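You operate a simulated robot arm through the tools that you are given. There is no shell and no other tool.

You are at the controls of a simulated robot arm. One attempt, no reset.

Task
Strain one ladle of root mash into the white bucket.
Fine: white lid off onto the bench before the sink, tray in, ladle into the white bag on the stand with the teal ladle, put that back, press the board shut; leave the crate's green lever; spill nothing. Set down upright: teal ladle.

The check looks at the end state, three seconds after you hand in, the way a careful person would. Anything else that was tipped, shoved, dropped, spilled or broken makes it a failure. Lids that push on must go on centred and level and be pressed home; caps that screw on are set level and turned clockwise until they are tight.

Robot
A 7-joint arm with a two-finger parallel gripper, fixed in place. Base frame: the origin is at the foot of the arm, x ahead of it, y to its left, z up. Lengths are in mm, angles in degrees, forces in N, time in s.
Its first joint turns from -132.0 to 132.0 degrees. Payload 3.91 kg.
The TCP is the grasp point between the finger pads, 30 mm short of the fingertips. In the tool frame z runs along the fingers and y along their closing line. Largest opening 110 mm; finger width 20, thickness 10; the body of the gripper, 48 by 112 mm, starts 55 mm behind the TCP.
Orientation is that of the tool frame in the base frame, as a unit quaternion [w, x, y, z]. With the fingers straight down and closing along the base's y, the tool's x points along the base's -x, its y along +y and its z along -z.

Tools
- The arm moves only by the tool apply_moves. Its argument "series" is a list of rows, each a list of 3 entries, a list of its own where there are three numbers: the closure in counts, from 0 (fully open) to 255 (shut), then the shift along the tool's x, y, z in m, then the turn, a rotation vector about the tool's x, y, z in degrees. In form: [[jaw, [dx, dy, dz], [wx, wy, wz]], ...]. A call has 1 to 20 rows; each row is the pose to reach, as a shift and turn from the pose commanded when the call began, along the tool's axes at that moment. Rows are played at 5 a second. More than 50 mm and 8.6 degrees between two rows, or a gripper value outside its range, and nothing of the call is played. A pose out of reach is approached as far as the arm can. The call stops where the force on the tool passes 90 N (or 10 N more than at its start, if that is more) or the arm is blocked; 0.2 s more then pass. The fingers move at their own pace (about 108 mm/s each) and stop on an object; they squeeze with about 36 N. The grip force told is the motor's: it shows also when the fingers shut on nothing. Time passes only in rows, and 0.2 s behind the last, so rows that repeat a pose let the fingers close. The reply holds the time, the measured pose of the TCP, the force on the tool along the base axes, the opening and the grip force, in the units named above and with some noise, with the torque about the TCP (base axes, N m) and any sound that the robot's microphone picked up.
- Cameras (640 x 400 px; columns grow to the right, rows downward): "scene" is fixed at [221.1, 501.3, 1634.7]; the picture's right is [0.07, 1.00, 0.00], its down [-0.62, 0.04, -0.79] and it looks along [-0.78, 0.06, 0.62] (base axes); focal length 214 px, centre (320, 200). "wrist" rides on the gripper at [72, 17, -103] in the tool frame; the picture's right is [-0.23, 0.97, 0.00], its down [-0.76, -0.18, -0.62] and it looks along [-0.61, -0.14, 0.78] (tool axes); focal length 222 px, centre (320, 200). There is no depth. A picture from a camera that has moved, and an enlarged one, comes with that camera's place and axes in the base frame and with its lens.
- capture(camera): a new picture of that camera. No time passes.
- close_up(camera, box): a new picture of the part [left, top, right, bottom] of that camera's present view, enlarged. No time passes.
- finish_job(): hands the job in; it is judged then, once.

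Places have to be worked out from the pictures, the camera data and where the tool is seen. Open the gripper and draw the arm clear of the work before you hand the job in, unless the task says otherwise.

The tools are called after "Request:" by a JSON object that holds its "api" and its "payload". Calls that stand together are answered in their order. apply_moves: Moves the arm, as the interface text tells. Its arguments: {"type":"object","properties":{"series":{"type":"array","items":{"type":"array"}}},"required":["series"]} The other tools are called the same way: capture (camera) takes a picture; close_up (camera, box) takes an enlarged picture of a part of a camera's view; finish_job () hands the job in.

At the start:

```text
clock: 0.0
tool_pos: [125.2, 533.5, 1511.6]
ee_rot: [-0.001, 0.0, 1.0, 0.0]
wrist_force: [0.6, 0.0, 1.0]
ft_torque: [0.01, 0.02, 0.02]
gripper_width: 110.2
grip_force: 0.1
```

scene: 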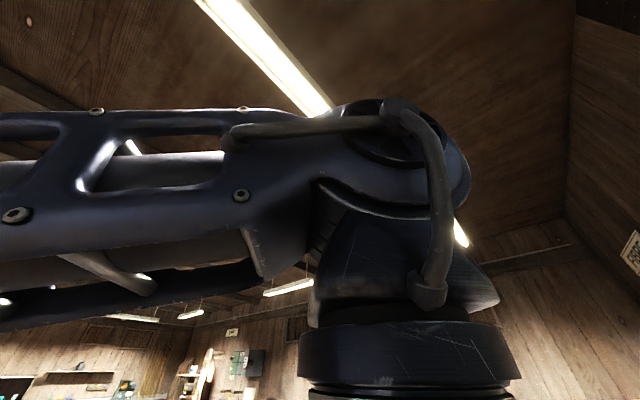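
wrist: 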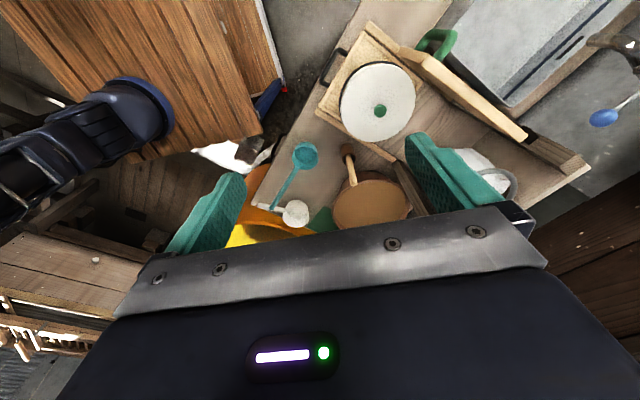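

The scene camera looks up at the ceiling, so the wrist camera has to do the work. I'll enlarge its view first to understand the layout.

Request:
{"api": "close_up", "payload": {"camera": "wrist", "box": [220, 0, 640, 262]}}

Request:
{"api": "close_up", "payload": {"camera": "wrist", "box": [220, 120, 430, 252]}}

Request:
{"api": "close_up", "payload": {"camera": "wrist", "box": [300, 10, 600, 198]}}

```text
1.52 times, centred on (430, 131) of wrist
camera zoom: at [53.3, 551.5, 1616.3], right [0.23, 0.97, 0.0], down [0.76, -0.18, 0.62], along [0.61, -0.14, -0.78], focal length 338 px, centre (152, 305)
```

zoom: 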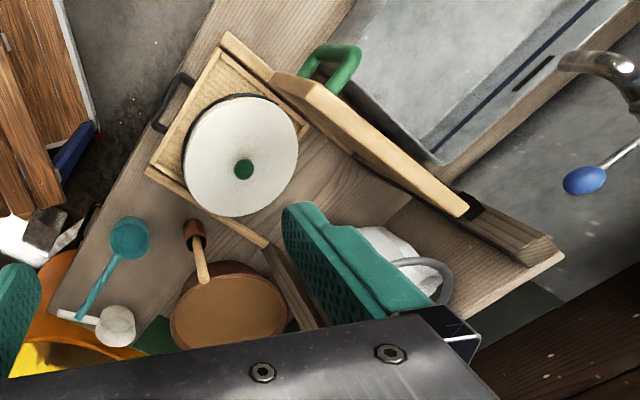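

```text
3.03 times, centred on (325, 186) of wrist
camera zoom: at [53.3, 551.5, 1616.3], right [0.23, 0.97, 0.0], down [0.76, -0.18, 0.62], along [0.61, -0.14, -0.78], focal length 673 px, centre (305, 242)
```

zoom: 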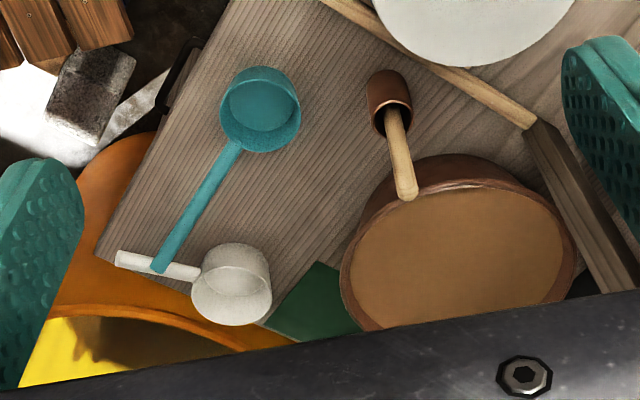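

```text
2.13 times, centred on (450, 104) of wrist
camera zoom: at [53.3, 551.5, 1616.3], right [0.23, 0.97, 0.0], down [0.76, -0.18, 0.62], along [0.61, -0.14, -0.78], focal length 473 px, centre (43, 404)
```

zoom: 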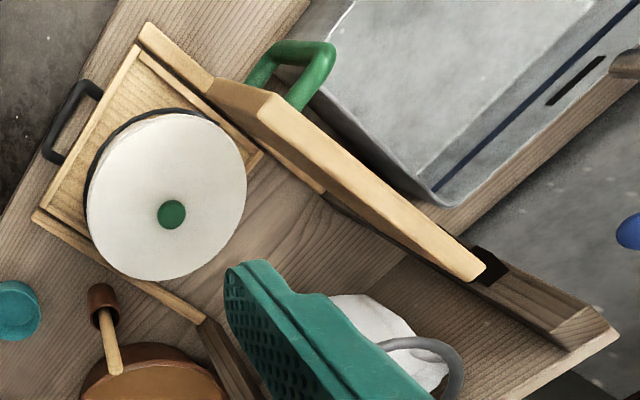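

The wrist view's downward direction is base +x, so the pot and bag lie beyond the gripper. I'll shift 200 mm along +y for parallax, staying high.

Request:
{"api": "apply_moves", "payload": {"series": [[0, [0, 0.05, 0], [0, 0, 0]], [0, [0, 0.1, 0], [0, 0, 0]], [0, [0, 0.15, 0], [0, 0, 0]], [0, [0, 0.2, 0], [0, 0, 0]]]}}

Request:
{"api": "capture", "payload": {"camera": "wrist"}}

Request:
{"api": "capture", "payload": {"camera": "scene"}}

```text
clock: 1.0
tool_pos: [132.4, 712.3, 1500.8]
ee_rot: [-0.001, -0.001, 1.0, 0.0]
wrist_force: [-1.5, 0.0, 0.7]
ft_torque: [0.02, -0.07, -0.02]
gripper_width: 109.8
grip_force: 0.1
out of reach, approached as far as the arm can: row 4
```

```text
taken
camera wrist: at [59.7, 729.3, 1604.6], right [0.23, 0.97, 0.0], down [0.76, -0.18, 0.62], along [0.61, -0.14, -0.78], focal length 222 px, centre (320, 200)
```

wrist: 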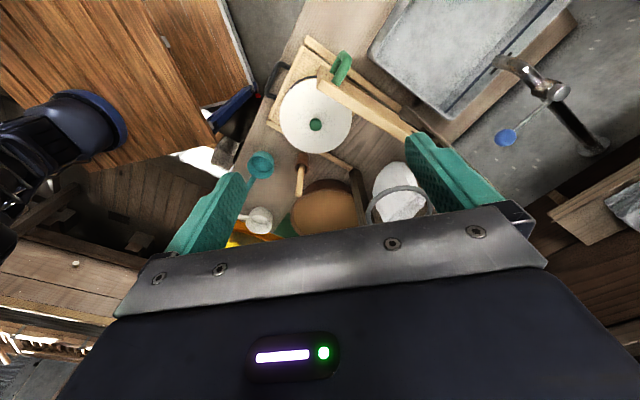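

```text
taken
```

scene: 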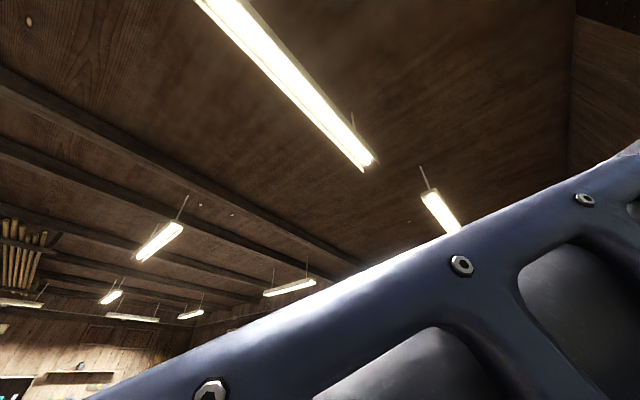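

Lid knob triangulates to about (274, 670, 992), ladle bowl (430, 412, 855), pot rim (654, 616, 931). I'll tilt the tool forward to see over the far objects.

Request:
{"api": "apply_moves", "payload": {"series": [[0, [0, -0.04, 0.03], [0, -8, 0]], [0, [0, -0.08, 0.06], [0, -16, 0]], [0, [0, -0.1, 0.1], [0, -24, 0]], [0, [0, -0.1, 0.12], [0, -32, 0]]]}}

Request:
{"api": "capture", "payload": {"camera": "wrist"}}

```text
clock: 2.0
tool_pos: [131.7, 611.6, 1381.0]
ee_rot: [0.276, -0.001, 0.961, 0.002]
wrist_force: [0.4, -0.7, 1.1]
ft_torque: [0.0, 0.02, 0.0]
gripper_width: 109.9
grip_force: 0.1
```

```text
taken
camera wrist: at [15.9, 629.6, 1430.7], right [0.19, 0.97, 0.12], down [0.31, -0.18, 0.93], along [0.93, -0.14, -0.34], focal length 222 px, centre (320, 200)
```

wrist: 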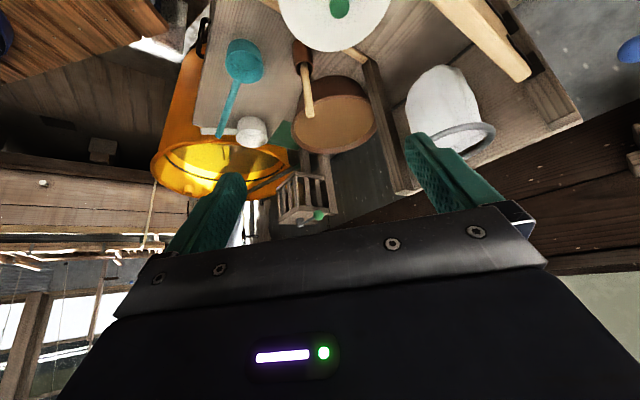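

Good view (upside down). Enlarging the parts.

Request:
{"api": "close_up", "payload": {"camera": "wrist", "box": [350, 0, 640, 181]}}

Request:
{"api": "close_up", "payload": {"camera": "wrist", "box": [150, 20, 400, 176]}}

Request:
{"api": "close_up", "payload": {"camera": "wrist", "box": [230, 100, 390, 240]}}

```text
2.21 times, centred on (495, 90) of wrist
camera zoom: at [15.9, 629.6, 1430.7], right [0.19, 0.97, 0.12], down [0.31, -0.18, 0.93], along [0.93, -0.14, -0.34], focal length 490 px, centre (-66, 442)
```

zoom: 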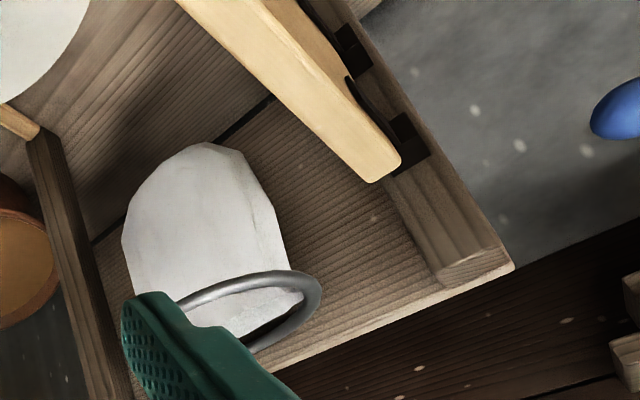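

```text
2.56 times, centred on (275, 98) of wrist
camera zoom: at [15.9, 629.6, 1430.7], right [0.19, 0.97, 0.12], down [0.31, -0.18, 0.93], along [0.93, -0.14, -0.34], focal length 569 px, centre (435, 461)
```

zoom: 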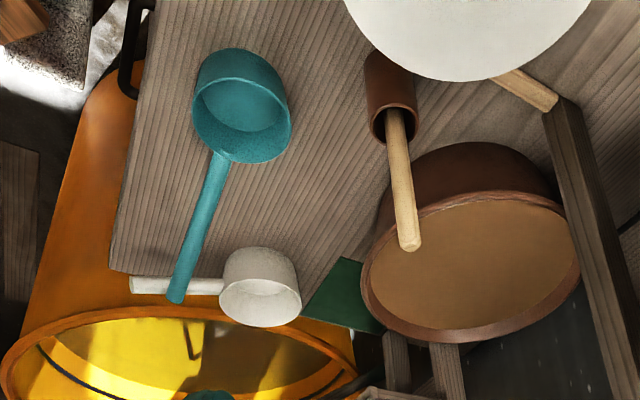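

```text
2.86 times, centred on (310, 170) of wrist
camera zoom: at [15.9, 629.6, 1430.7], right [0.19, 0.97, 0.12], down [0.31, -0.18, 0.93], along [0.93, -0.14, -0.34], focal length 635 px, centre (349, 286)
```

zoom: 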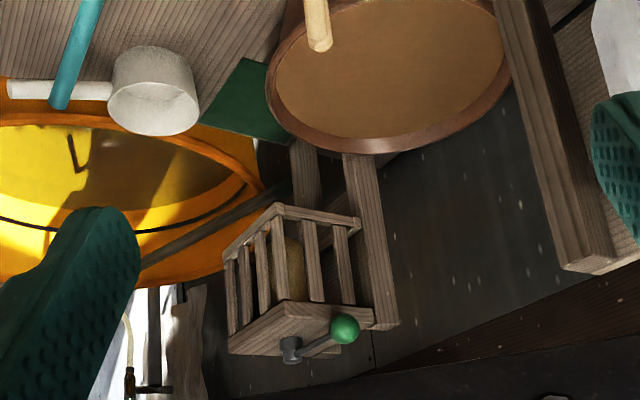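

The bag ring triangulates to roughly (425, 840, 1210), well above the bench. I'll yaw about the vertical to look toward the stand from the robot's side.

Request:
{"api": "apply_moves", "payload": {"series": [[0, [-0.004, -0.005, 0.007], [-4, 0, -6.4]], [0, [-0.009, -0.01, 0.015], [-8, 0, -12.7]], [0, [-0.013, -0.015, 0.022], [-11.9, 0, -19.1]], [0, [-0.018, -0.02, 0.03], [-15.9, 0, -25.4]], [0, [-0.022, -0.025, 0.037], [-19.9, 0, -31.8]], [0, [-0.027, -0.03, 0.044], [-23.9, 0, -38.2]], [0, [-0.031, -0.035, 0.052], [-27.8, 0, -44.5]], [0, [-0.036, -0.04, 0.059], [-31.8, 0, -50.9]]]}}

Request:
{"api": "capture", "payload": {"camera": "wrist"}}

```text
clock: 3.8
tool_pos: [193.7, 571.0, 1347.6]
ee_rot: [0.238, -0.482, 0.832, 0.139]
wrist_force: [-0.9, -0.3, -0.8]
ft_torque: [0.0, -0.03, 0.0]
gripper_width: 109.9
grip_force: 0.1
```

```text
taken
camera wrist: at [121.7, 479.6, 1397.8], right [-0.75, 0.65, 0.12], down [0.31, 0.19, 0.93], along [0.59, 0.74, -0.34], focal length 222 px, centre (320, 200)
```

wrist: 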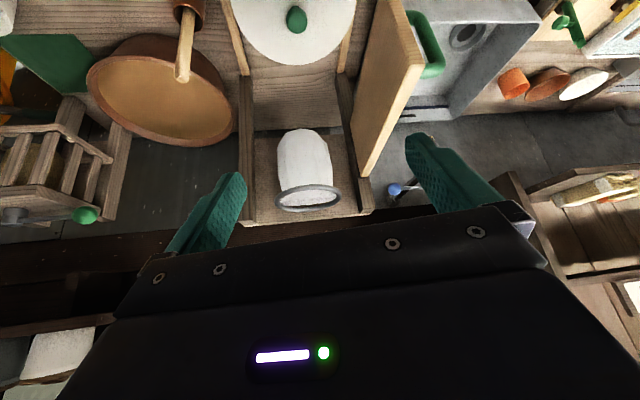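

Very useful view. Enlarging.

Request:
{"api": "close_up", "payload": {"camera": "wrist", "box": [210, 0, 470, 230]}}

Request:
{"api": "close_up", "payload": {"camera": "wrist", "box": [60, 0, 270, 160]}}

Request:
{"api": "close_up", "payload": {"camera": "wrist", "box": [380, 0, 640, 160]}}

```text
1.74 times, centred on (340, 115) of wrist
camera zoom: at [121.7, 479.6, 1397.8], right [-0.75, 0.65, 0.12], down [0.31, 0.19, 0.93], along [0.59, 0.74, -0.34], focal length 386 px, centre (285, 348)
```

zoom: 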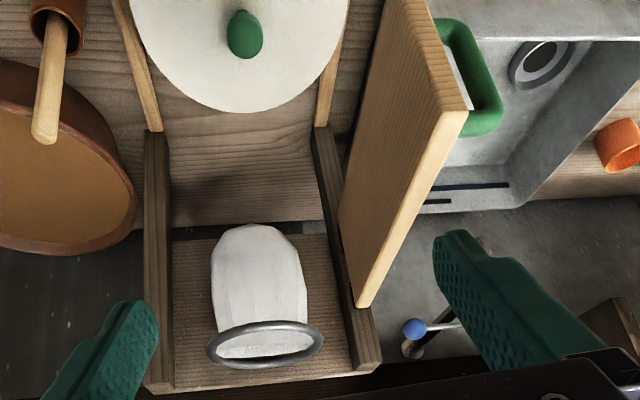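

```text
2.50 times, centred on (165, 80) of wrist
camera zoom: at [121.7, 479.6, 1397.8], right [-0.75, 0.65, 0.12], down [0.31, 0.19, 0.93], along [0.59, 0.74, -0.34], focal length 555 px, centre (708, 500)
```

zoom: 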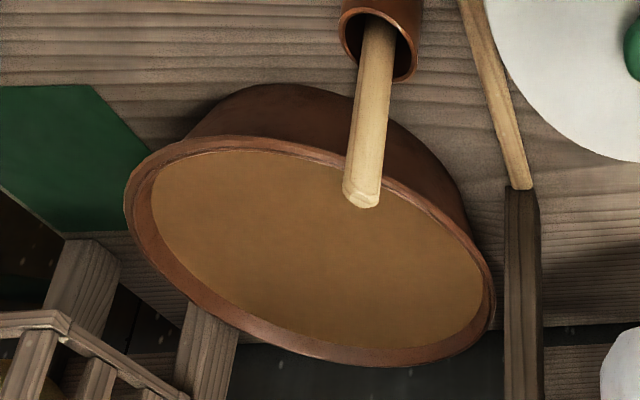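

```text
2.46 times, centred on (510, 80) of wrist
camera zoom: at [121.7, 479.6, 1397.8], right [-0.75, 0.65, 0.12], down [0.31, 0.19, 0.93], along [0.59, 0.74, -0.34], focal length 547 px, centre (-148, 495)
```

zoom: 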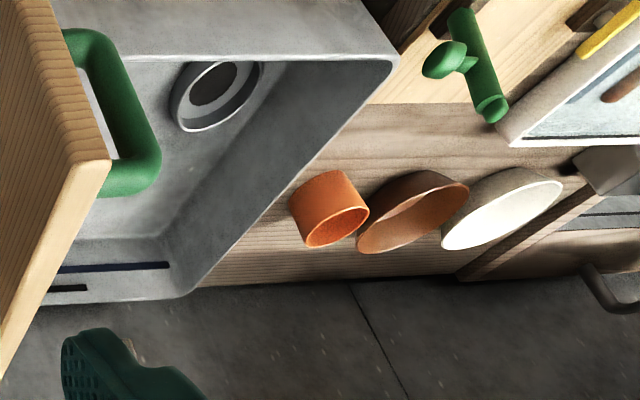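

The stand is a vertical box open toward the robot along an azimuth of about 45°, with the board as a door hinged on its right post (vertical hinge) and the green U handle on its outside. The tray with the lidded bucket lines up with the bag. Next I look at the sink and the bench before it.

Request:
{"api": "apply_moves", "payload": {"series": [[0, [-0.004, 0.031, 0.01], [-2.4, 3.5, -6.25]], [0, [-0.009, 0.062, 0.02], [-4.8, 7.0, -12.5]], [0, [-0.013, 0.092, 0.03], [-7.2, 10.5, -18.75]], [0, [-0.017, 0.123, 0.04], [-9.6, 14.1, -25]], [0, [-0.022, 0.154, 0.05], [-12, 17.6, -31.2]], [0, [-0.026, 0.185, 0.06], [-14.4, 21.1, -37.5]]]}}

Request:
{"api": "capture", "payload": {"camera": "wrist"}}

```text
clock: 5.2
tool_pos: [60.1, 709.8, 1313.7]
ee_rot: [-0.055, 0.764, -0.639, -0.067]
wrist_force: [0.5, -0.5, 0.6]
ft_torque: [0.06, 0.0, 0.02]
gripper_width: 110.1
grip_force: 0.2
```

```text
taken
camera wrist: at [59.8, 620.4, 1403.4], right [-1.0, 0.05, 0.04], down [0.06, 0.66, 0.75], along [0.01, 0.75, -0.66], focal length 222 px, centre (320, 200)
```

wrist: 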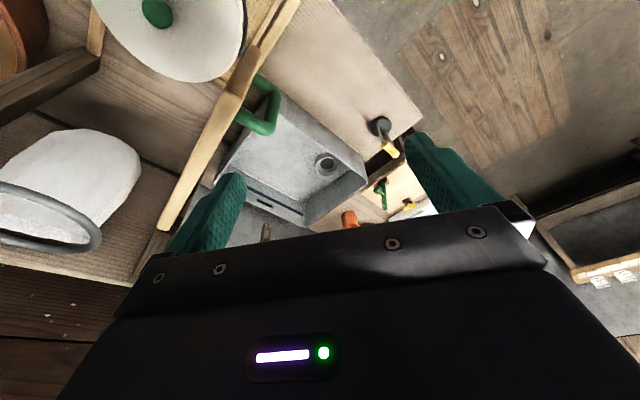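

The bench strip before the sink is clear. Enlarging for details of door, handle and lid.

Request:
{"api": "close_up", "payload": {"camera": "wrist", "box": [0, 0, 320, 200]}}

Request:
{"api": "close_up", "payload": {"camera": "wrist", "box": [200, 0, 440, 150]}}

```text
2.00 times, centred on (160, 100) of wrist
camera zoom: at [59.8, 620.4, 1403.4], right [-1.0, 0.05, 0.04], down [0.06, 0.66, 0.75], along [0.01, 0.75, -0.66], focal length 444 px, centre (640, 400)
```

zoom: 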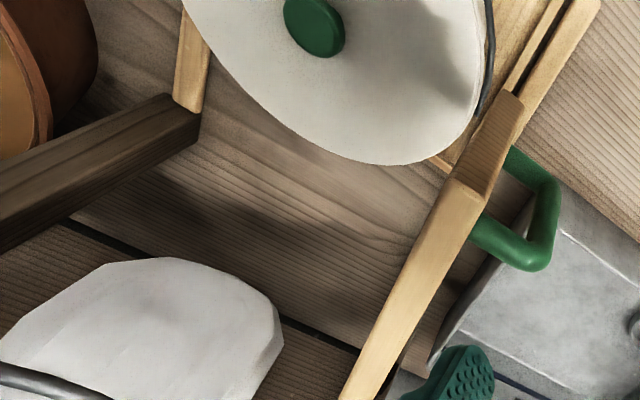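

```text
2.67 times, centred on (320, 75) of wrist
camera zoom: at [59.8, 620.4, 1403.4], right [-1.0, 0.05, 0.04], down [0.06, 0.66, 0.75], along [0.01, 0.75, -0.66], focal length 592 px, centre (320, 533)
```

zoom: 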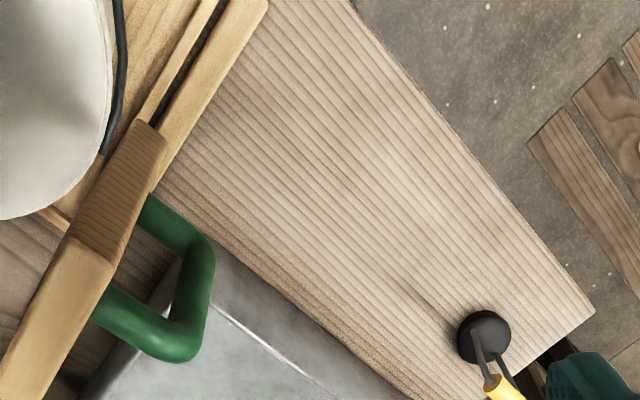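

Next a low, frontal view down the tray axis toward the stand, moving sideways first and then descending.

Request:
{"api": "apply_moves", "payload": {"series": [[0, [0.04, -0.015, -0.007], [2.4, -3.0, 6.2]], [0, [0.08, -0.03, -0.014], [4.7, -5.9, 12.3]], [0, [0.12, -0.044, -0.021], [7.1, -8.9, 18.5]], [0, [0.16, -0.059, -0.028], [9.5, -11.9, 24.7]], [0, [0.2, -0.074, -0.035], [11.9, -14.9, 30.9]], [0, [0.207, -0.074, 0.005], [14.2, -17.8, 37]], [0, [0.214, -0.074, 0.045], [16.6, -20.8, 43.2]], [0, [0.221, -0.074, 0.085], [16.6, -20.8, 43.2]], [0, [0.228, -0.074, 0.126], [16.6, -20.8, 43.2]]]}}

Request:
{"api": "capture", "payload": {"camera": "wrist"}}

Request:
{"api": "close_up", "payload": {"camera": "wrist", "box": [200, 0, 480, 175]}}

```text
clock: 7.2
tool_pos: [169.1, 524.0, 1148.0]
ee_rot: [0.245, -0.436, 0.857, 0.125]
wrist_force: [-0.1, 0.5, 0.0]
ft_torque: [-0.02, -0.01, 0.03]
gripper_width: 109.9
grip_force: 0.0
```

```text
taken
camera wrist: at [87.3, 440.6, 1197.4], right [-0.67, 0.73, 0.12], down [0.33, 0.15, 0.93], along [0.66, 0.67, -0.34], focal length 222 px, centre (320, 200)
```

wrist: 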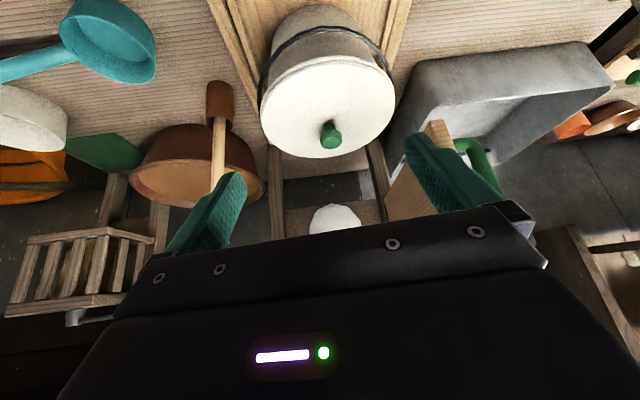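

```text
2.29 times, centred on (340, 88) of wrist
camera zoom: at [87.3, 440.6, 1197.4], right [-0.67, 0.73, 0.12], down [0.33, 0.15, 0.93], along [0.66, 0.67, -0.34], focal length 508 px, centre (274, 457)
```

zoom: 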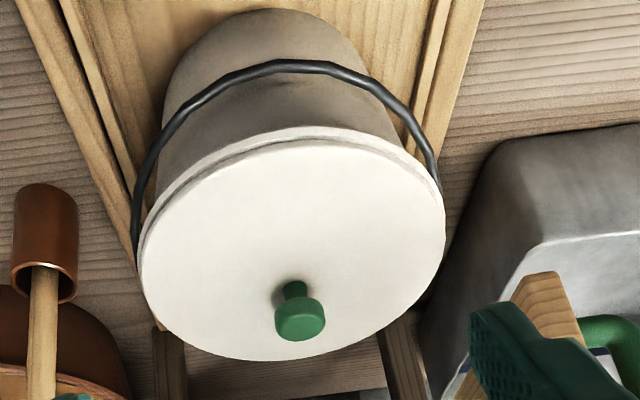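

The lid is about 214 mm wide with a green mushroom knob near (273, 670, 995); the door's lower edge is well above it (~1040). I'll hover with the tool vertical over the knob, closing across the tray axis.

Request:
{"api": "apply_moves", "payload": {"series": [[0, [-0.026, 0, 0.026], [0.5, 6.4, 1.8]], [0, [-0.053, 0, 0.051], [1.0, 12.8, 3.5]], [0, [-0.079, 0.001, 0.077], [1.5, 19.1, 5.3]], [0, [-0.106, 0.001, 0.102], [2.0, 25.5, 7.0]], [0, [-0.132, 0.001, 0.128], [2.5, 31.9, 8.8]], [0, [-0.132, 0.001, 0.128], [2.5, 31.9, 8.8]]]}}

Request:
{"api": "capture", "payload": {"camera": "wrist"}}

Request:
{"api": "capture", "payload": {"camera": "scene"}}

```text
clock: 8.6
tool_pos: [273.8, 671.6, 1110.2]
ee_rot: [0.0, -0.383, 0.924, 0.0]
wrist_force: [-0.7, 0.1, 0.7]
ft_torque: [0.03, 0.01, -0.02]
gripper_width: 110.0
grip_force: 0.1
```

```text
taken
camera wrist: at [211.1, 633.4, 1214.0], right [-0.53, 0.85, 0.0], down [0.66, 0.41, 0.62], along [0.53, 0.33, -0.78], focal length 222 px, centre (320, 200)
```

wrist: 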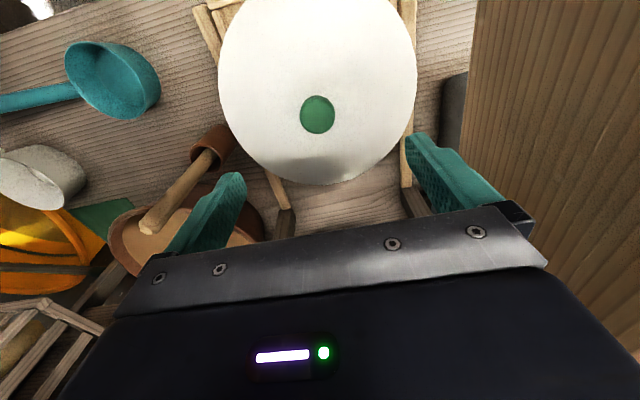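

```text
taken
```

scene: 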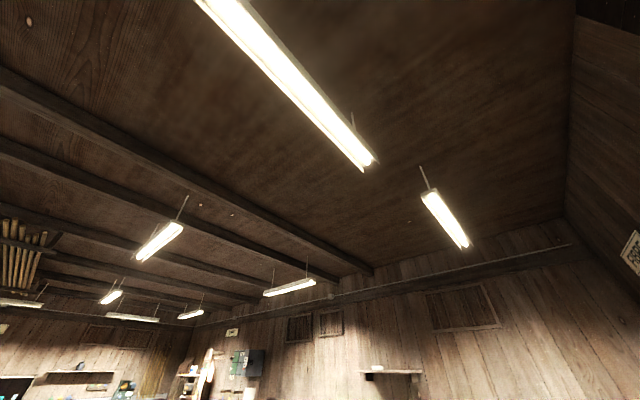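

Knob top is at about (271, 667, 1000). Descending over it to TCP z≈1000, checking the force.

Request:
{"api": "apply_moves", "payload": {"series": [[0, [0.004, 0, 0.04], [0, 0, 0]], [0, [0.004, 0, 0.08], [0, 0, 0]], [0, [0.004, 0, 0.1], [0, 0, 0]], [0, [0.004, 0, 0.11], [0, 0, 0]]]}}

Request:
{"api": "capture", "payload": {"camera": "wrist"}}

```text
clock: 9.6
tool_pos: [270.8, 667.1, 999.5]
ee_rot: [0.0, -0.382, 0.924, 0.0]
wrist_force: [-0.1, -0.1, 0.1]
ft_torque: [0.01, 0.03, 0.03]
gripper_width: 110.0
grip_force: 0.1
```

```text
taken
camera wrist: at [207.7, 628.9, 1103.4], right [-0.53, 0.85, 0.0], down [0.66, 0.41, 0.62], along [0.53, 0.33, -0.78], focal length 222 px, centre (320, 200)
```

wrist: 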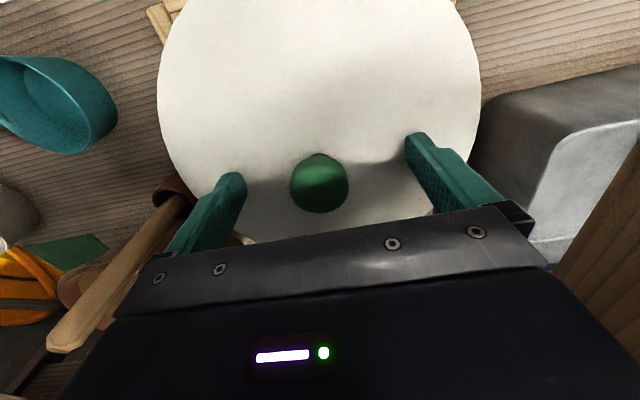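

Knob head is centred at TCP height. Going a little deeper in small steps to grip the head, watching the force.

Request:
{"api": "apply_moves", "payload": {"series": [[0, [0, 0, 0.005], [0, 0, 0]], [0, [0, 0, 0.01], [0, 0, 0]]]}}

Request:
{"api": "close_up", "payload": {"camera": "wrist", "box": [160, 100, 500, 260]}}

```text
clock: 10.4
tool_pos: [272.2, 669.9, 998.8]
ee_rot: [0.004, -0.383, 0.924, 0.005]
wrist_force: [0.5, 0.2, 20.7]
ft_torque: [-0.96, -0.74, -0.08]
gripper_width: 110.1
grip_force: 0.8
stopped in row 2: the force on the tool passed its limit at 95 N (the readings are from after the stop); the commanded pose is now the measured one
```

```text
1.88 times, centred on (330, 180) of wrist
camera zoom: at [207.9, 630.0, 1101.3], right [-0.53, 0.85, 0.01], down [0.66, 0.41, 0.63], along [0.53, 0.34, -0.78], focal length 418 px, centre (301, 238)
```

zoom: 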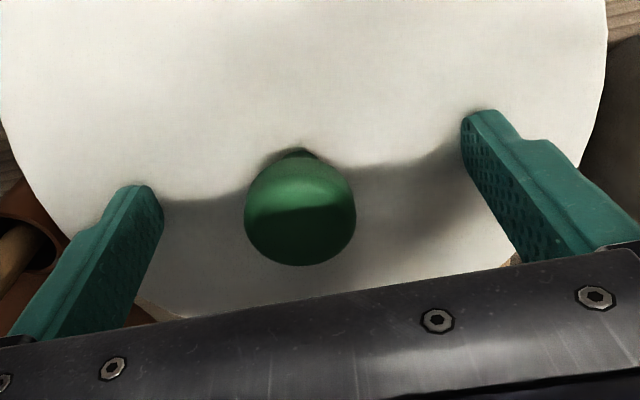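

The fingertips touched the lid (lid top ≈ z 968). Backing off 4 mm, straightening, then closing on the knob.

Request:
{"api": "apply_moves", "payload": {"series": [[0, [0, 0, -0.004], [0.36, 0.64, 0]], [110, [0, 0, -0.004], [0.36, 0.64, 0]], [200, [0, 0, -0.004], [0.36, 0.64, 0]], [255, [0, 0, -0.004], [0.36, 0.64, 0]], [255, [0, 0, -0.004], [0.36, 0.64, 0]]]}}

Request:
{"api": "close_up", "payload": {"camera": "wrist", "box": [160, 100, 500, 260]}}

```text
clock: 11.6
tool_pos: [271.5, 668.3, 1000.3]
ee_rot: [0.0, -0.382, 0.924, -0.002]
wrist_force: [-0.4, 0.1, 0.4]
ft_torque: [0.01, 0.05, 0.02]
gripper_width: 32.4
grip_force: 35.8
```

```text
1.88 times, centred on (330, 180) of wrist
camera zoom: at [208.2, 630.7, 1104.2], right [-0.53, 0.85, 0.0], down [0.66, 0.41, 0.62], along [0.53, 0.33, -0.78], focal length 418 px, centre (301, 238)
```

zoom: 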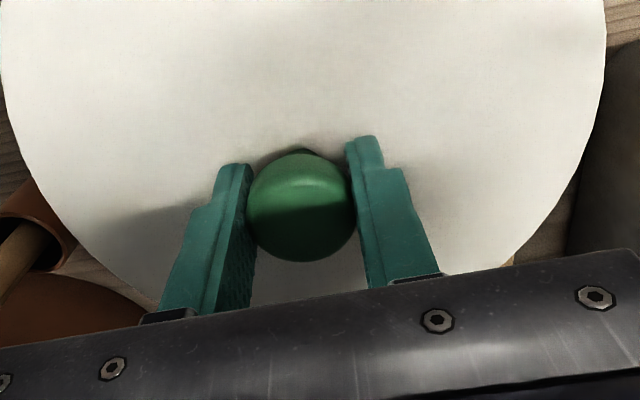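

Knob held (32 mm). Lifting straight up gently, 20 mm first.

Request:
{"api": "apply_moves", "payload": {"series": [[255, [0, 0, -0.003], [0, 0, 0]], [255, [0, 0, -0.006], [0, 0, 0]], [255, [0, 0, -0.012], [0, 0, 0]], [255, [0, 0, -0.02], [0, 0, 0]]]}}

Request:
{"api": "capture", "payload": {"camera": "wrist"}}

```text
clock: 12.6
tool_pos: [270.2, 668.5, 1019.9]
ee_rot: [-0.001, -0.382, 0.924, -0.002]
wrist_force: [-0.5, 0.0, -0.9]
ft_torque: [-0.01, -0.02, -0.01]
gripper_width: 32.6
grip_force: 36.3
```

```text
taken
camera wrist: at [208.2, 630.3, 1124.3], right [-0.53, 0.85, 0.0], down [0.66, 0.41, 0.62], along [0.53, 0.33, -0.78], focal length 222 px, centre (320, 200)
```

wrist: 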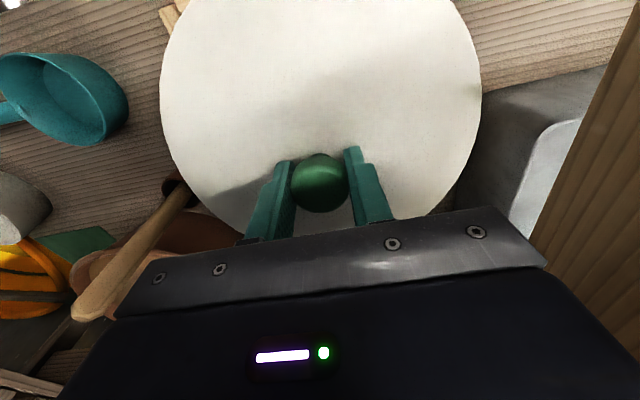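

The lid comes with the gripper. A mallet handle stands on the left (top ≈ z 1050) and the door is on the right, so I'll back off toward the robot with a small left shift, then rise above the door.

Request:
{"api": "apply_moves", "payload": {"series": [[255, [0, 0, -0.035], [0, 0, 0]], [255, [0.03, -0.02, -0.035], [0, 0, 0]], [255, [0.065, -0.04, -0.035], [0, 0, 0]], [255, [0.1, -0.04, -0.035], [0, 0, 0]], [255, [0.1, -0.04, -0.08], [0, 0, 0]], [255, [0.1, -0.04, -0.125], [0, 0, 0]], [255, [0.1, -0.04, -0.17], [0, 0, 0]], [255, [0.1, -0.04, -0.215], [0, 0, 0]], [255, [0.1, -0.04, -0.25], [0, 0, 0]], [255, [0.1, -0.04, -0.28], [0, 0, 0]]]}}

Request:
{"api": "capture", "payload": {"camera": "wrist"}}

```text
clock: 14.8
tool_pos: [229.1, 572.5, 1302.1]
ee_rot: [-0.001, -0.382, 0.924, -0.003]
wrist_force: [-0.4, -0.4, -0.7]
ft_torque: [0.0, 0.0, 0.01]
gripper_width: 32.4
grip_force: 36.3
```

```text
taken
camera wrist: at [165.7, 532.9, 1405.7], right [-0.53, 0.85, 0.0], down [0.66, 0.41, 0.62], along [0.53, 0.33, -0.78], focal length 222 px, centre (320, 200)
```

wrist: 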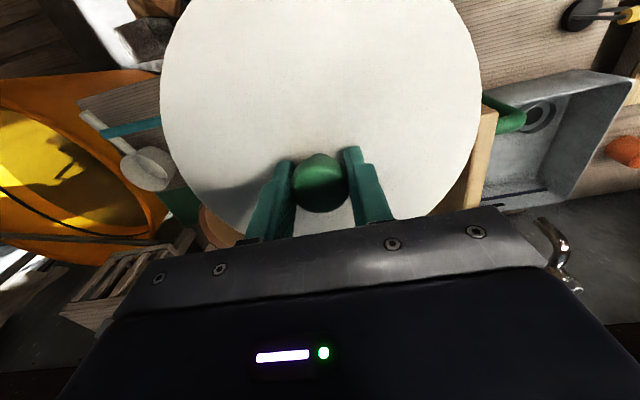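

Lid radius computes to ~100 mm. Now traversing over the door toward the bench strip before the sink, target about (0, 865).

Request:
{"api": "apply_moves", "payload": {"series": [[255, [0, 0.04, 0], [0, 0, 0]], [255, [0, 0.08, 0], [0, 0, 0]], [255, [0, 0.12, 0], [0, 0, 0]], [255, [0, 0.16, 0], [0, 0, 0]], [255, [0, 0.2, 0], [0, 0, 0]], [255, [0, 0.24, 0], [0, 0, 0]], [255, [-0.01, 0.28, 0], [0, 0, 0]], [255, [-0.025, 0.32, 0], [0, 0, 0]], [255, [-0.04, 0.36, 0], [0, 0, 0]], [255, [-0.044, 0.37, 0], [0, 0, 0]]]}}

Request:
{"api": "capture", "payload": {"camera": "wrist"}}

Request:
{"api": "capture", "payload": {"camera": "scene"}}

```text
clock: 17.0
tool_pos: [-1.7, 852.2, 1288.6]
ee_rot: [0.0, -0.382, 0.924, -0.002]
wrist_force: [-0.1, -1.1, 0.0]
ft_torque: [0.06, 0.02, 0.03]
gripper_width: 32.5
grip_force: 36.1
out of reach, approached as far as the arm can: row 9, 10
```

```text
taken
camera wrist: at [-63.6, 813.3, 1392.0], right [-0.53, 0.85, 0.0], down [0.66, 0.41, 0.62], along [0.53, 0.33, -0.78], focal length 222 px, centre (320, 200)
```

wrist: 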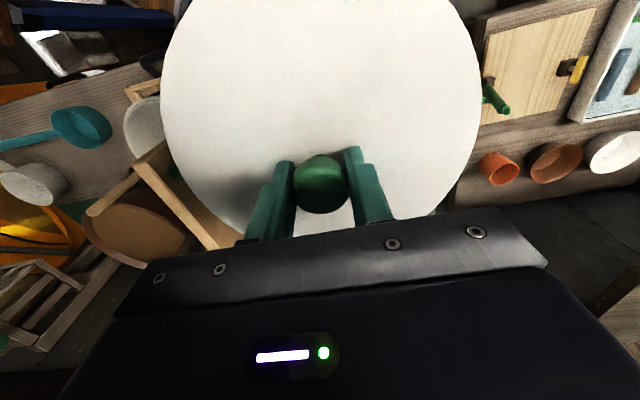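

```text
taken
```

scene: 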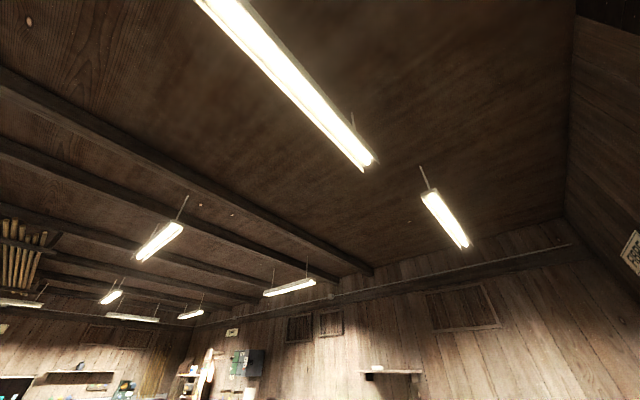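

Over the strip at s≈601. I'll lower 270 mm and re-centre slightly, then look.

Request:
{"api": "apply_moves", "payload": {"series": [[255, [0, 0, 0.045], [0, 0, 0]], [255, [0, 0, 0.09], [0, 0, 0]], [255, [-0.005, 0, 0.135], [0, 0, 0]], [255, [-0.005, 0, 0.18], [0, 0, 0]], [255, [-0.005, 0, 0.225], [0, 0, 0]], [255, [-0.005, 0, 0.27], [0, 0, 0]], [255, [-0.005, 0, 0.27], [0, 0, 0]]]}}

Request:
{"api": "capture", "payload": {"camera": "wrist"}}

```text
clock: 18.6
tool_pos: [1.8, 855.7, 1015.5]
ee_rot: [0.0, -0.381, 0.925, -0.002]
wrist_force: [0.4, 0.3, -1.2]
ft_torque: [0.01, 0.02, 0.01]
gripper_width: 32.6
grip_force: 36.2
```

```text
taken
camera wrist: at [-60.4, 816.6, 1119.7], right [-0.53, 0.85, 0.0], down [0.66, 0.41, 0.62], along [0.53, 0.33, -0.78], focal length 222 px, centre (320, 200)
```

wrist: 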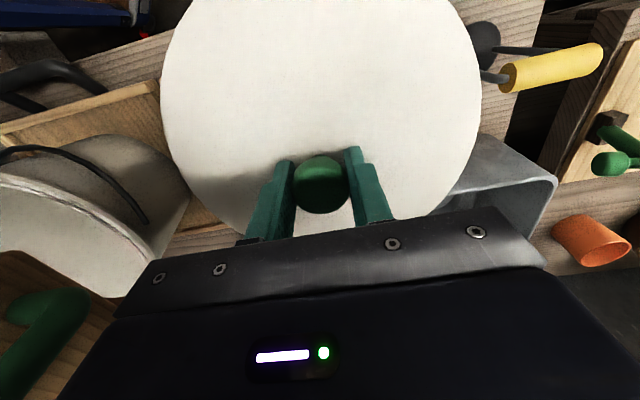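

Clear all around. Lowering 100 mm more, then small steps to the bench.

Request:
{"api": "apply_moves", "payload": {"series": [[255, [0, 0, 0.03], [0, 0, 0]], [255, [0, 0, 0.06], [0, 0, 0]], [255, [0, 0, 0.09], [0, 0, 0]], [255, [0, 0, 0.1], [0, 0, 0]]]}}

Request:
{"api": "capture", "payload": {"camera": "wrist"}}

```text
clock: 19.6
tool_pos: [3.7, 853.0, 915.6]
ee_rot: [0.0, -0.382, 0.924, -0.002]
wrist_force: [-0.2, 0.2, -0.3]
ft_torque: [-0.03, -0.01, 0.01]
gripper_width: 32.4
grip_force: 36.8
```

```text
taken
camera wrist: at [-59.7, 815.4, 1020.0], right [-0.53, 0.85, 0.0], down [0.66, 0.41, 0.62], along [0.53, 0.33, -0.78], focal length 222 px, centre (320, 200)
```

wrist: 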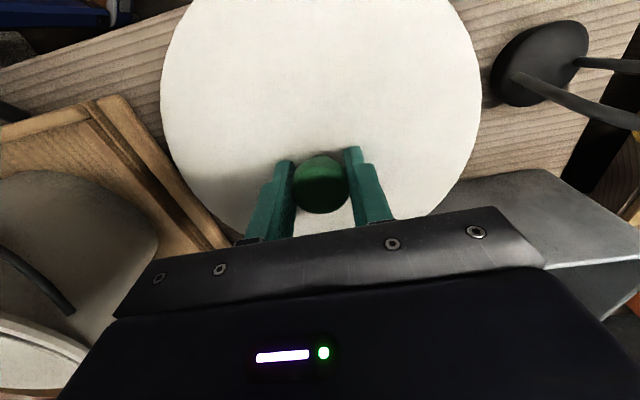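

Gaps look fine (bench edge s≈503, lid spans 506–706, black-based tool ≥50 mm away). Continuing down in small steps.

Request:
{"api": "apply_moves", "payload": {"series": [[255, [0, 0, 0.008], [0, 0, 0]], [255, [0, 0, 0.016], [0, 0, 0]], [255, [0, 0, 0.022], [0, 0, 0]], [255, [0, 0, 0.028], [0, 0, 0]], [255, [0, 0, 0.033], [0, 0, 0]], [255, [0, 0, 0.038], [0, 0, 0]]]}}

Request:
{"api": "capture", "payload": {"camera": "wrist"}}

```text
clock: 21.0
tool_pos: [1.8, 854.4, 878.6]
ee_rot: [0.0, -0.383, 0.924, -0.002]
wrist_force: [-0.8, -1.5, -1.7]
ft_torque: [-0.06, 0.04, 0.0]
gripper_width: 32.9
grip_force: 35.8
```

```text
taken
camera wrist: at [-59.9, 815.8, 982.5], right [-0.53, 0.85, 0.0], down [0.66, 0.41, 0.62], along [0.53, 0.33, -0.78], focal length 222 px, centre (320, 200)
```

wrist: 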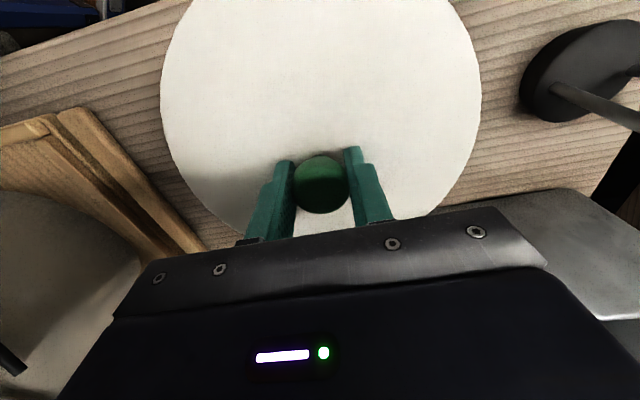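

Bench estimate from parallax is around z 815. Continuing in 3 mm steps.

Request:
{"api": "apply_moves", "payload": {"series": [[255, [0, 0, 0.004], [0, 0, 0]], [255, [0, 0, 0.007], [0, 0, 0]], [255, [0, 0, 0.01], [0, 0, 0]], [255, [0, 0, 0.013], [0, 0, 0]]]}}

```text
clock: 22.0
tool_pos: [3.2, 853.9, 865.2]
ee_rot: [0.0, -0.383, 0.924, -0.002]
wrist_force: [-3.5, -3.2, 0.4]
ft_torque: [-0.02, 0.03, -0.04]
gripper_width: 32.7
grip_force: 35.6
```

A lateral force toward −s has appeared: the lid's far rim is likely brushing the sink wall. Shifting 6 mm toward the robot.

Request:
{"api": "apply_moves", "payload": {"series": [[255, [0.003, 0, -0.002], [0, 0, 0]], [255, [0.006, 0, -0.002], [0, 0, 0]], [255, [0.006, 0, -0.002], [0, 0, 0]]]}}

Request:
{"api": "capture", "payload": {"camera": "wrist"}}

```text
clock: 22.8
tool_pos: [-1.1, 849.0, 867.9]
ee_rot: [0.0, -0.382, 0.924, -0.002]
wrist_force: [1.0, 0.1, -1.1]
ft_torque: [0.0, 0.03, -0.01]
gripper_width: 32.6
grip_force: 36.1
```

```text
taken
camera wrist: at [-63.6, 811.4, 971.1], right [-0.53, 0.85, 0.0], down [0.66, 0.41, 0.62], along [0.53, 0.33, -0.78], focal length 222 px, centre (320, 200)
```

wrist: 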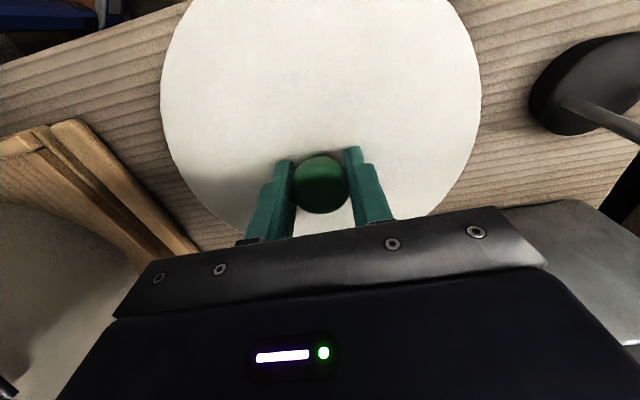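

Force is gone; the lid overhangs the bench front by at most ~5 mm. Continuing down.

Request:
{"api": "apply_moves", "payload": {"series": [[255, [-0.001, 0, 0.003], [0, 0, 0]], [255, [-0.001, 0, 0.006], [0, 0, 0]], [255, [-0.001, 0, 0.009], [0, 0, 0]], [255, [-0.001, 0, 0.012], [0, 0, 0]]]}}

```text
clock: 23.8
tool_pos: [1.2, 849.6, 855.7]
ee_rot: [0.0, -0.382, 0.924, -0.002]
wrist_force: [-0.4, -0.2, -0.7]
ft_torque: [-0.03, 0.01, -0.01]
gripper_width: 32.2
grip_force: 35.8
```

No contact yet; continuing in 3 mm steps.

Request:
{"api": "apply_moves", "payload": {"series": [[255, [0, 0, 0.003], [0, 0, 0]], [255, [0, 0, 0.006], [0, 0, 0]], [255, [0, 0, 0.009], [0, 0, 0]], [255, [0, 0, 0.012], [0, 0, 0]]]}}

Request:
{"api": "capture", "payload": {"camera": "wrist"}}

```text
clock: 24.8
tool_pos: [-0.3, 850.6, 852.9]
ee_rot: [0.001, -0.382, 0.924, 0.004]
wrist_force: [5.4, -18.0, 86.8]
ft_torque: [-1.2, -0.23, -0.14]
gripper_width: 32.6
grip_force: 36.3
```

```text
taken
camera wrist: at [-63.3, 811.4, 955.7], right [-0.53, 0.85, 0.01], down [0.67, 0.41, 0.63], along [0.53, 0.33, -0.78], focal length 222 px, centre (320, 200)
```

wrist: 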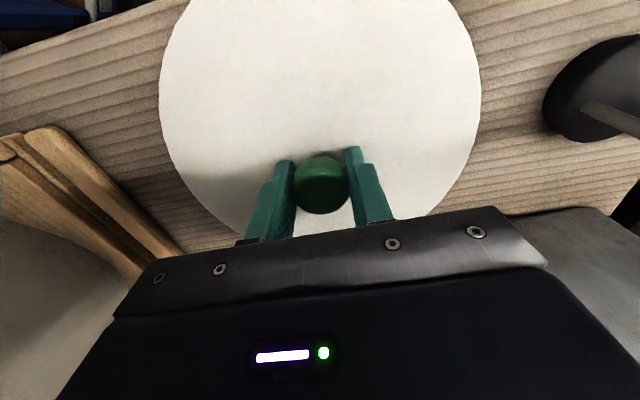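

Contact: lid on the bench (TCP 853). Relieving the push, then releasing the knob.

Request:
{"api": "apply_moves", "payload": {"series": [[255, [0, 0, -0.006], [0, 0, 0]], [255, [0, 0, -0.009], [0, 0, 0]], [255, [0, 0, -0.009], [0, 0, 0]]]}}

```text
clock: 25.6
tool_pos: [-1.8, 850.6, 852.6]
ee_rot: [0.0, -0.383, 0.924, -0.002]
wrist_force: [-1.1, 11.3, 27.4]
ft_torque: [1.13, -0.29, 0.17]
gripper_width: 33.3
grip_force: 36.2
```

Request:
{"api": "apply_moves", "payload": {"series": [[255, [0, 0, -0.001], [0, 0, 0]], [255, [0, 0, -0.0015], [0, 0, 0]]]}}

```text
clock: 26.2
tool_pos: [0.3, 849.6, 852.7]
ee_rot: [-0.001, -0.382, 0.924, -0.003]
wrist_force: [0.8, 2.7, 10.1]
ft_torque: [0.82, -0.2, -0.01]
gripper_width: 32.4
grip_force: 36.6
```

Residual force is small (10 N). Opening the jaw and backing straight up.

Request:
{"api": "apply_moves", "payload": {"series": [[200, [0, 0, 0], [0, 0, 0]], [150, [0, 0, 0], [0, 0, 0]], [60, [0, 0, 0], [0, 0, 0]], [0, [0, 0, 0], [0, 0, 0]], [0, [0, 0, -0.04], [0, 0, 0]], [0, [0, 0, -0.085], [0, 0, 0]], [0, [0, 0, -0.13], [0, 0, 0]]]}}

Request:
{"api": "capture", "payload": {"camera": "wrist"}}

```text
clock: 27.8
tool_pos: [-3.4, 848.0, 982.6]
ee_rot: [0.001, -0.382, 0.924, -0.002]
wrist_force: [-0.3, 0.3, -0.1]
ft_torque: [0.0, 0.0, -0.01]
gripper_width: 110.0
grip_force: 0.0
```

```text
taken
camera wrist: at [-65.0, 810.4, 1085.8], right [-0.53, 0.85, 0.0], down [0.66, 0.42, 0.62], along [0.53, 0.32, -0.78], focal length 222 px, centre (320, 200)
```

wrist: 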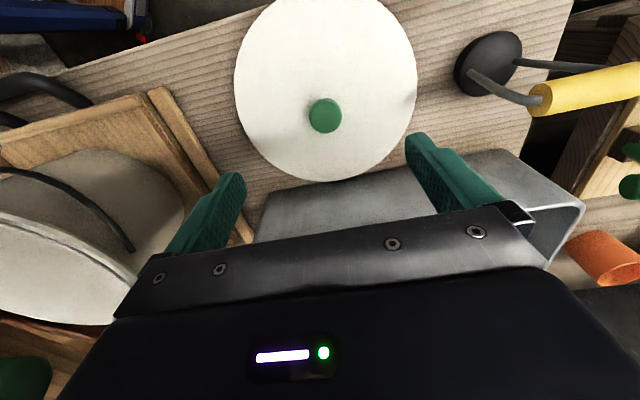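

The lid lies flat on the bench before the sink. Now I move around the door's free end toward the tray's near end to inspect its handle.

Request:
{"api": "apply_moves", "payload": {"series": [[0, [0.04, 0, -0.03], [0, 0, 0]], [0, [0.08, 0, -0.06], [0, 0, 0]], [0, [0.12, 0, -0.09], [0, 0, 0]], [0, [0.125, -0.045, -0.11], [0, 0, 0]], [0, [0.125, -0.09, -0.12], [0, 0, 0]], [0, [0.125, -0.135, -0.12], [0, 0, 0]], [0, [0.125, -0.18, -0.12], [0, 0, 0]], [0, [0.125, -0.225, -0.12], [0, 0, 0]], [0, [0.125, -0.27, -0.12], [0, 0, 0]], [0, [0.125, -0.315, -0.12], [0, 0, 0]]]}}

Request:
{"api": "capture", "payload": {"camera": "wrist"}}

Request:
{"api": "close_up", "payload": {"camera": "wrist", "box": [160, 0, 480, 200]}}

```text
clock: 30.0
tool_pos: [135.4, 538.2, 1104.6]
ee_rot: [0.0, -0.383, 0.924, -0.003]
wrist_force: [-0.2, 0.1, -0.1]
ft_torque: [-0.05, -0.06, -0.03]
gripper_width: 109.9
grip_force: 0.1
```

```text
taken
camera wrist: at [72.1, 499.6, 1208.6], right [-0.53, 0.85, 0.0], down [0.66, 0.42, 0.62], along [0.53, 0.33, -0.78], focal length 222 px, centre (320, 200)
```

wrist: 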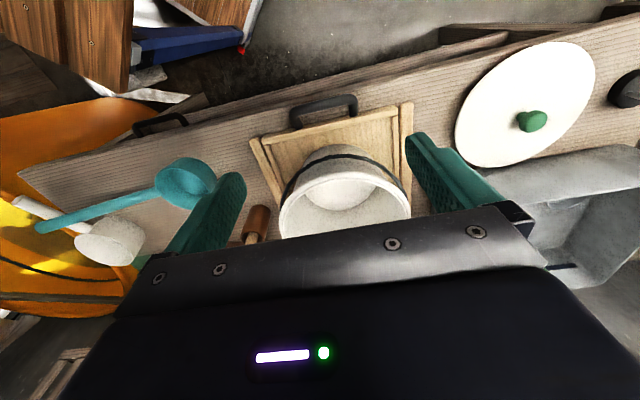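

```text
2.00 times, centred on (320, 100) of wrist
camera zoom: at [72.1, 499.6, 1208.6], right [-0.53, 0.85, 0.0], down [0.66, 0.42, 0.62], along [0.53, 0.33, -0.78], focal length 444 px, centre (320, 400)
```

zoom: 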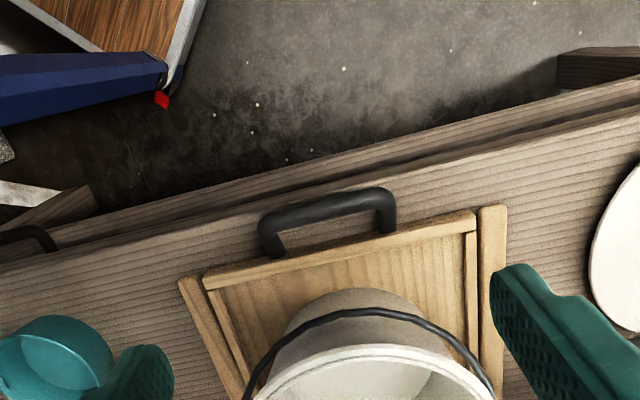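

The tray has a black U-handle on its near wall, guided by side rails. I'm already in line with it; closing the fingers and descending in front of the handle.

Request:
{"api": "apply_moves", "payload": {"series": [[255, [0.01, 0, 0.04], [0, 0, 0]], [255, [0.01, 0, 0.08], [0, 0, 0]], [255, [0.01, 0, 0.12], [0, 0, 0]], [255, [0.01, 0, 0.16], [0, 0, 0]], [255, [0.01, 0, 0.19], [0, 0, 0]]]}}

Request:
{"api": "capture", "payload": {"camera": "wrist"}}

```text
clock: 31.2
tool_pos: [126.9, 534.1, 914.7]
ee_rot: [0.0, -0.383, 0.924, -0.002]
wrist_force: [0.5, -0.5, 0.8]
ft_torque: [0.01, 0.02, 0.0]
gripper_width: 0.2
grip_force: 36.0
```

```text
taken
camera wrist: at [62.9, 494.8, 1019.0], right [-0.53, 0.85, 0.0], down [0.66, 0.41, 0.62], along [0.53, 0.33, -0.78], focal length 222 px, centre (320, 200)
```

wrist: 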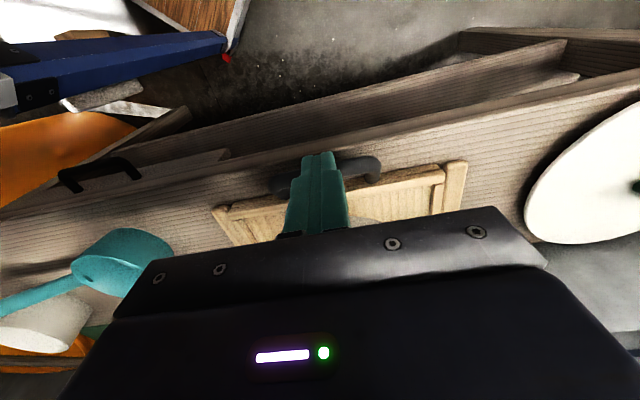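

Handle bar is at about (156, 558, 833). Lowering so the fingertips are at ~823 and easing forward to contact.

Request:
{"api": "apply_moves", "payload": {"series": [[255, [0, -0.003, 0.03], [0, 0, 0]], [255, [0, -0.003, 0.055], [0, 0, 0]], [255, [0, -0.003, 0.062], [0, 0, 0]], [255, [-0.01, -0.003, 0.062], [0, 0, 0]], [255, [-0.02, -0.003, 0.062], [0, 0, 0]], [255, [-0.03, -0.003, 0.062], [0, 0, 0]], [255, [-0.04, -0.003, 0.062], [0, 0, 0]]]}}

Request:
{"api": "capture", "payload": {"camera": "wrist"}}

```text
clock: 32.8
tool_pos: [157.7, 558.5, 853.2]
ee_rot: [0.0, -0.381, 0.924, -0.001]
wrist_force: [-0.8, -0.1, -0.9]
ft_torque: [-0.01, -0.03, 0.02]
gripper_width: 0.2
grip_force: 36.1
```

```text
taken
camera wrist: at [94.9, 520.0, 957.2], right [-0.53, 0.85, 0.0], down [0.66, 0.41, 0.62], along [0.53, 0.33, -0.78], focal length 222 px, centre (320, 200)
```

wrist: 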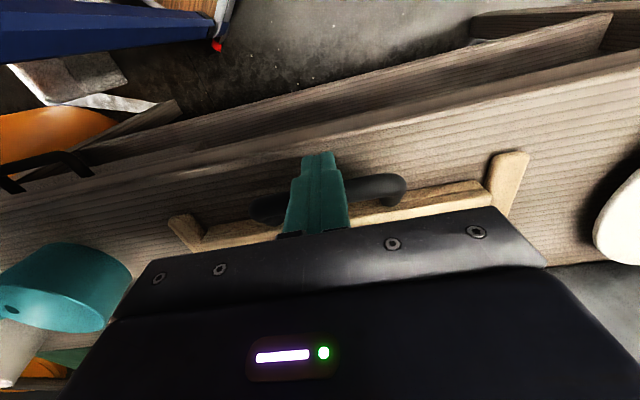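

The guide rails now stick out ahead of the tray wall, so the tray is sliding in. Continuing the push slowly along the axis.

Request:
{"api": "apply_moves", "payload": {"series": [[255, [-0.008, 0, 0], [0, 0, 0]], [255, [-0.018, 0, 0], [0, 0, 0]], [255, [-0.03, 0, 0], [0, 0, 0]], [255, [-0.042, 0, 0], [0, 0, 0]], [255, [-0.054, 0, 0], [0, 0, 0]], [255, [-0.066, 0, 0], [0, 0, 0]], [255, [-0.078, 0, 0], [0, 0, 0]], [255, [-0.09, 0, 0], [0, 0, 0]], [255, [-0.1, 0, 0], [0, 0, 0]], [255, [-0.107, 0, 0], [0, 0, 0]], [255, [-0.11, 0, 0], [0, 0, 0]]]}}

Request:
{"api": "capture", "payload": {"camera": "wrist"}}

```text
clock: 35.2
tool_pos: [235.8, 634.6, 852.5]
ee_rot: [0.0, -0.381, 0.924, -0.002]
wrist_force: [0.2, -0.9, 0.1]
ft_torque: [0.02, 0.01, 0.01]
gripper_width: 0.0
grip_force: 35.9
```

```text
taken
camera wrist: at [171.9, 597.2, 956.7], right [-0.53, 0.85, 0.0], down [0.66, 0.41, 0.62], along [0.53, 0.33, -0.78], focal length 222 px, centre (320, 200)
```

wrist: 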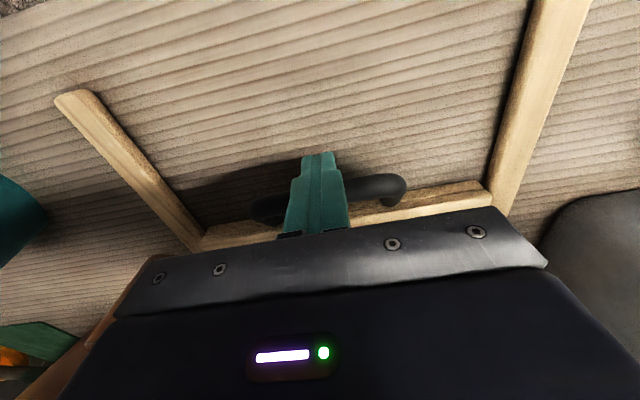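

Smooth motion, 130 mm in so far. Pushing another 110 mm.

Request:
{"api": "apply_moves", "payload": {"series": [[255, [-0.008, 0, 0], [0, 0, 0]], [255, [-0.018, 0, 0], [0, 0, 0]], [255, [-0.03, 0, 0], [0, 0, 0]], [255, [-0.042, 0, 0], [0, 0, 0]], [255, [-0.054, 0, 0], [0, 0, 0]], [255, [-0.066, 0, 0], [0, 0, 0]], [255, [-0.078, 0, 0], [0, 0, 0]], [255, [-0.09, 0, 0], [0, 0, 0]], [255, [-0.1, 0, 0], [0, 0, 0]], [255, [-0.107, 0, 0], [0, 0, 0]], [255, [-0.11, 0, 0], [0, 0, 0]]]}}

Request:
{"api": "capture", "payload": {"camera": "wrist"}}

```text
clock: 37.4
tool_pos: [301.4, 705.9, 852.0]
ee_rot: [-0.008, -0.384, 0.923, -0.007]
wrist_force: [-10.8, -14.0, 7.6]
ft_torque: [-0.16, 0.1, 0.02]
gripper_width: 0.0
grip_force: 36.2
stopped in row 11: the force on the tool passed its limit at 104 N (the readings are from after the stop); the commanded pose is now the measured one
```

```text
taken
camera wrist: at [239.4, 668.5, 955.9], right [-0.53, 0.85, -0.01], down [0.67, 0.43, 0.61], along [0.52, 0.32, -0.79], focal length 222 px, centre (320, 200)
```

wrist: 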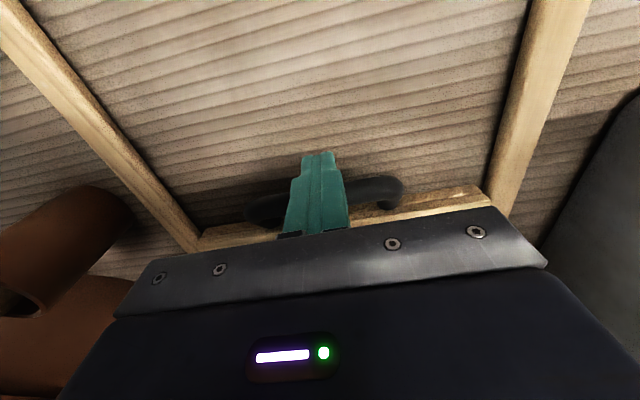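

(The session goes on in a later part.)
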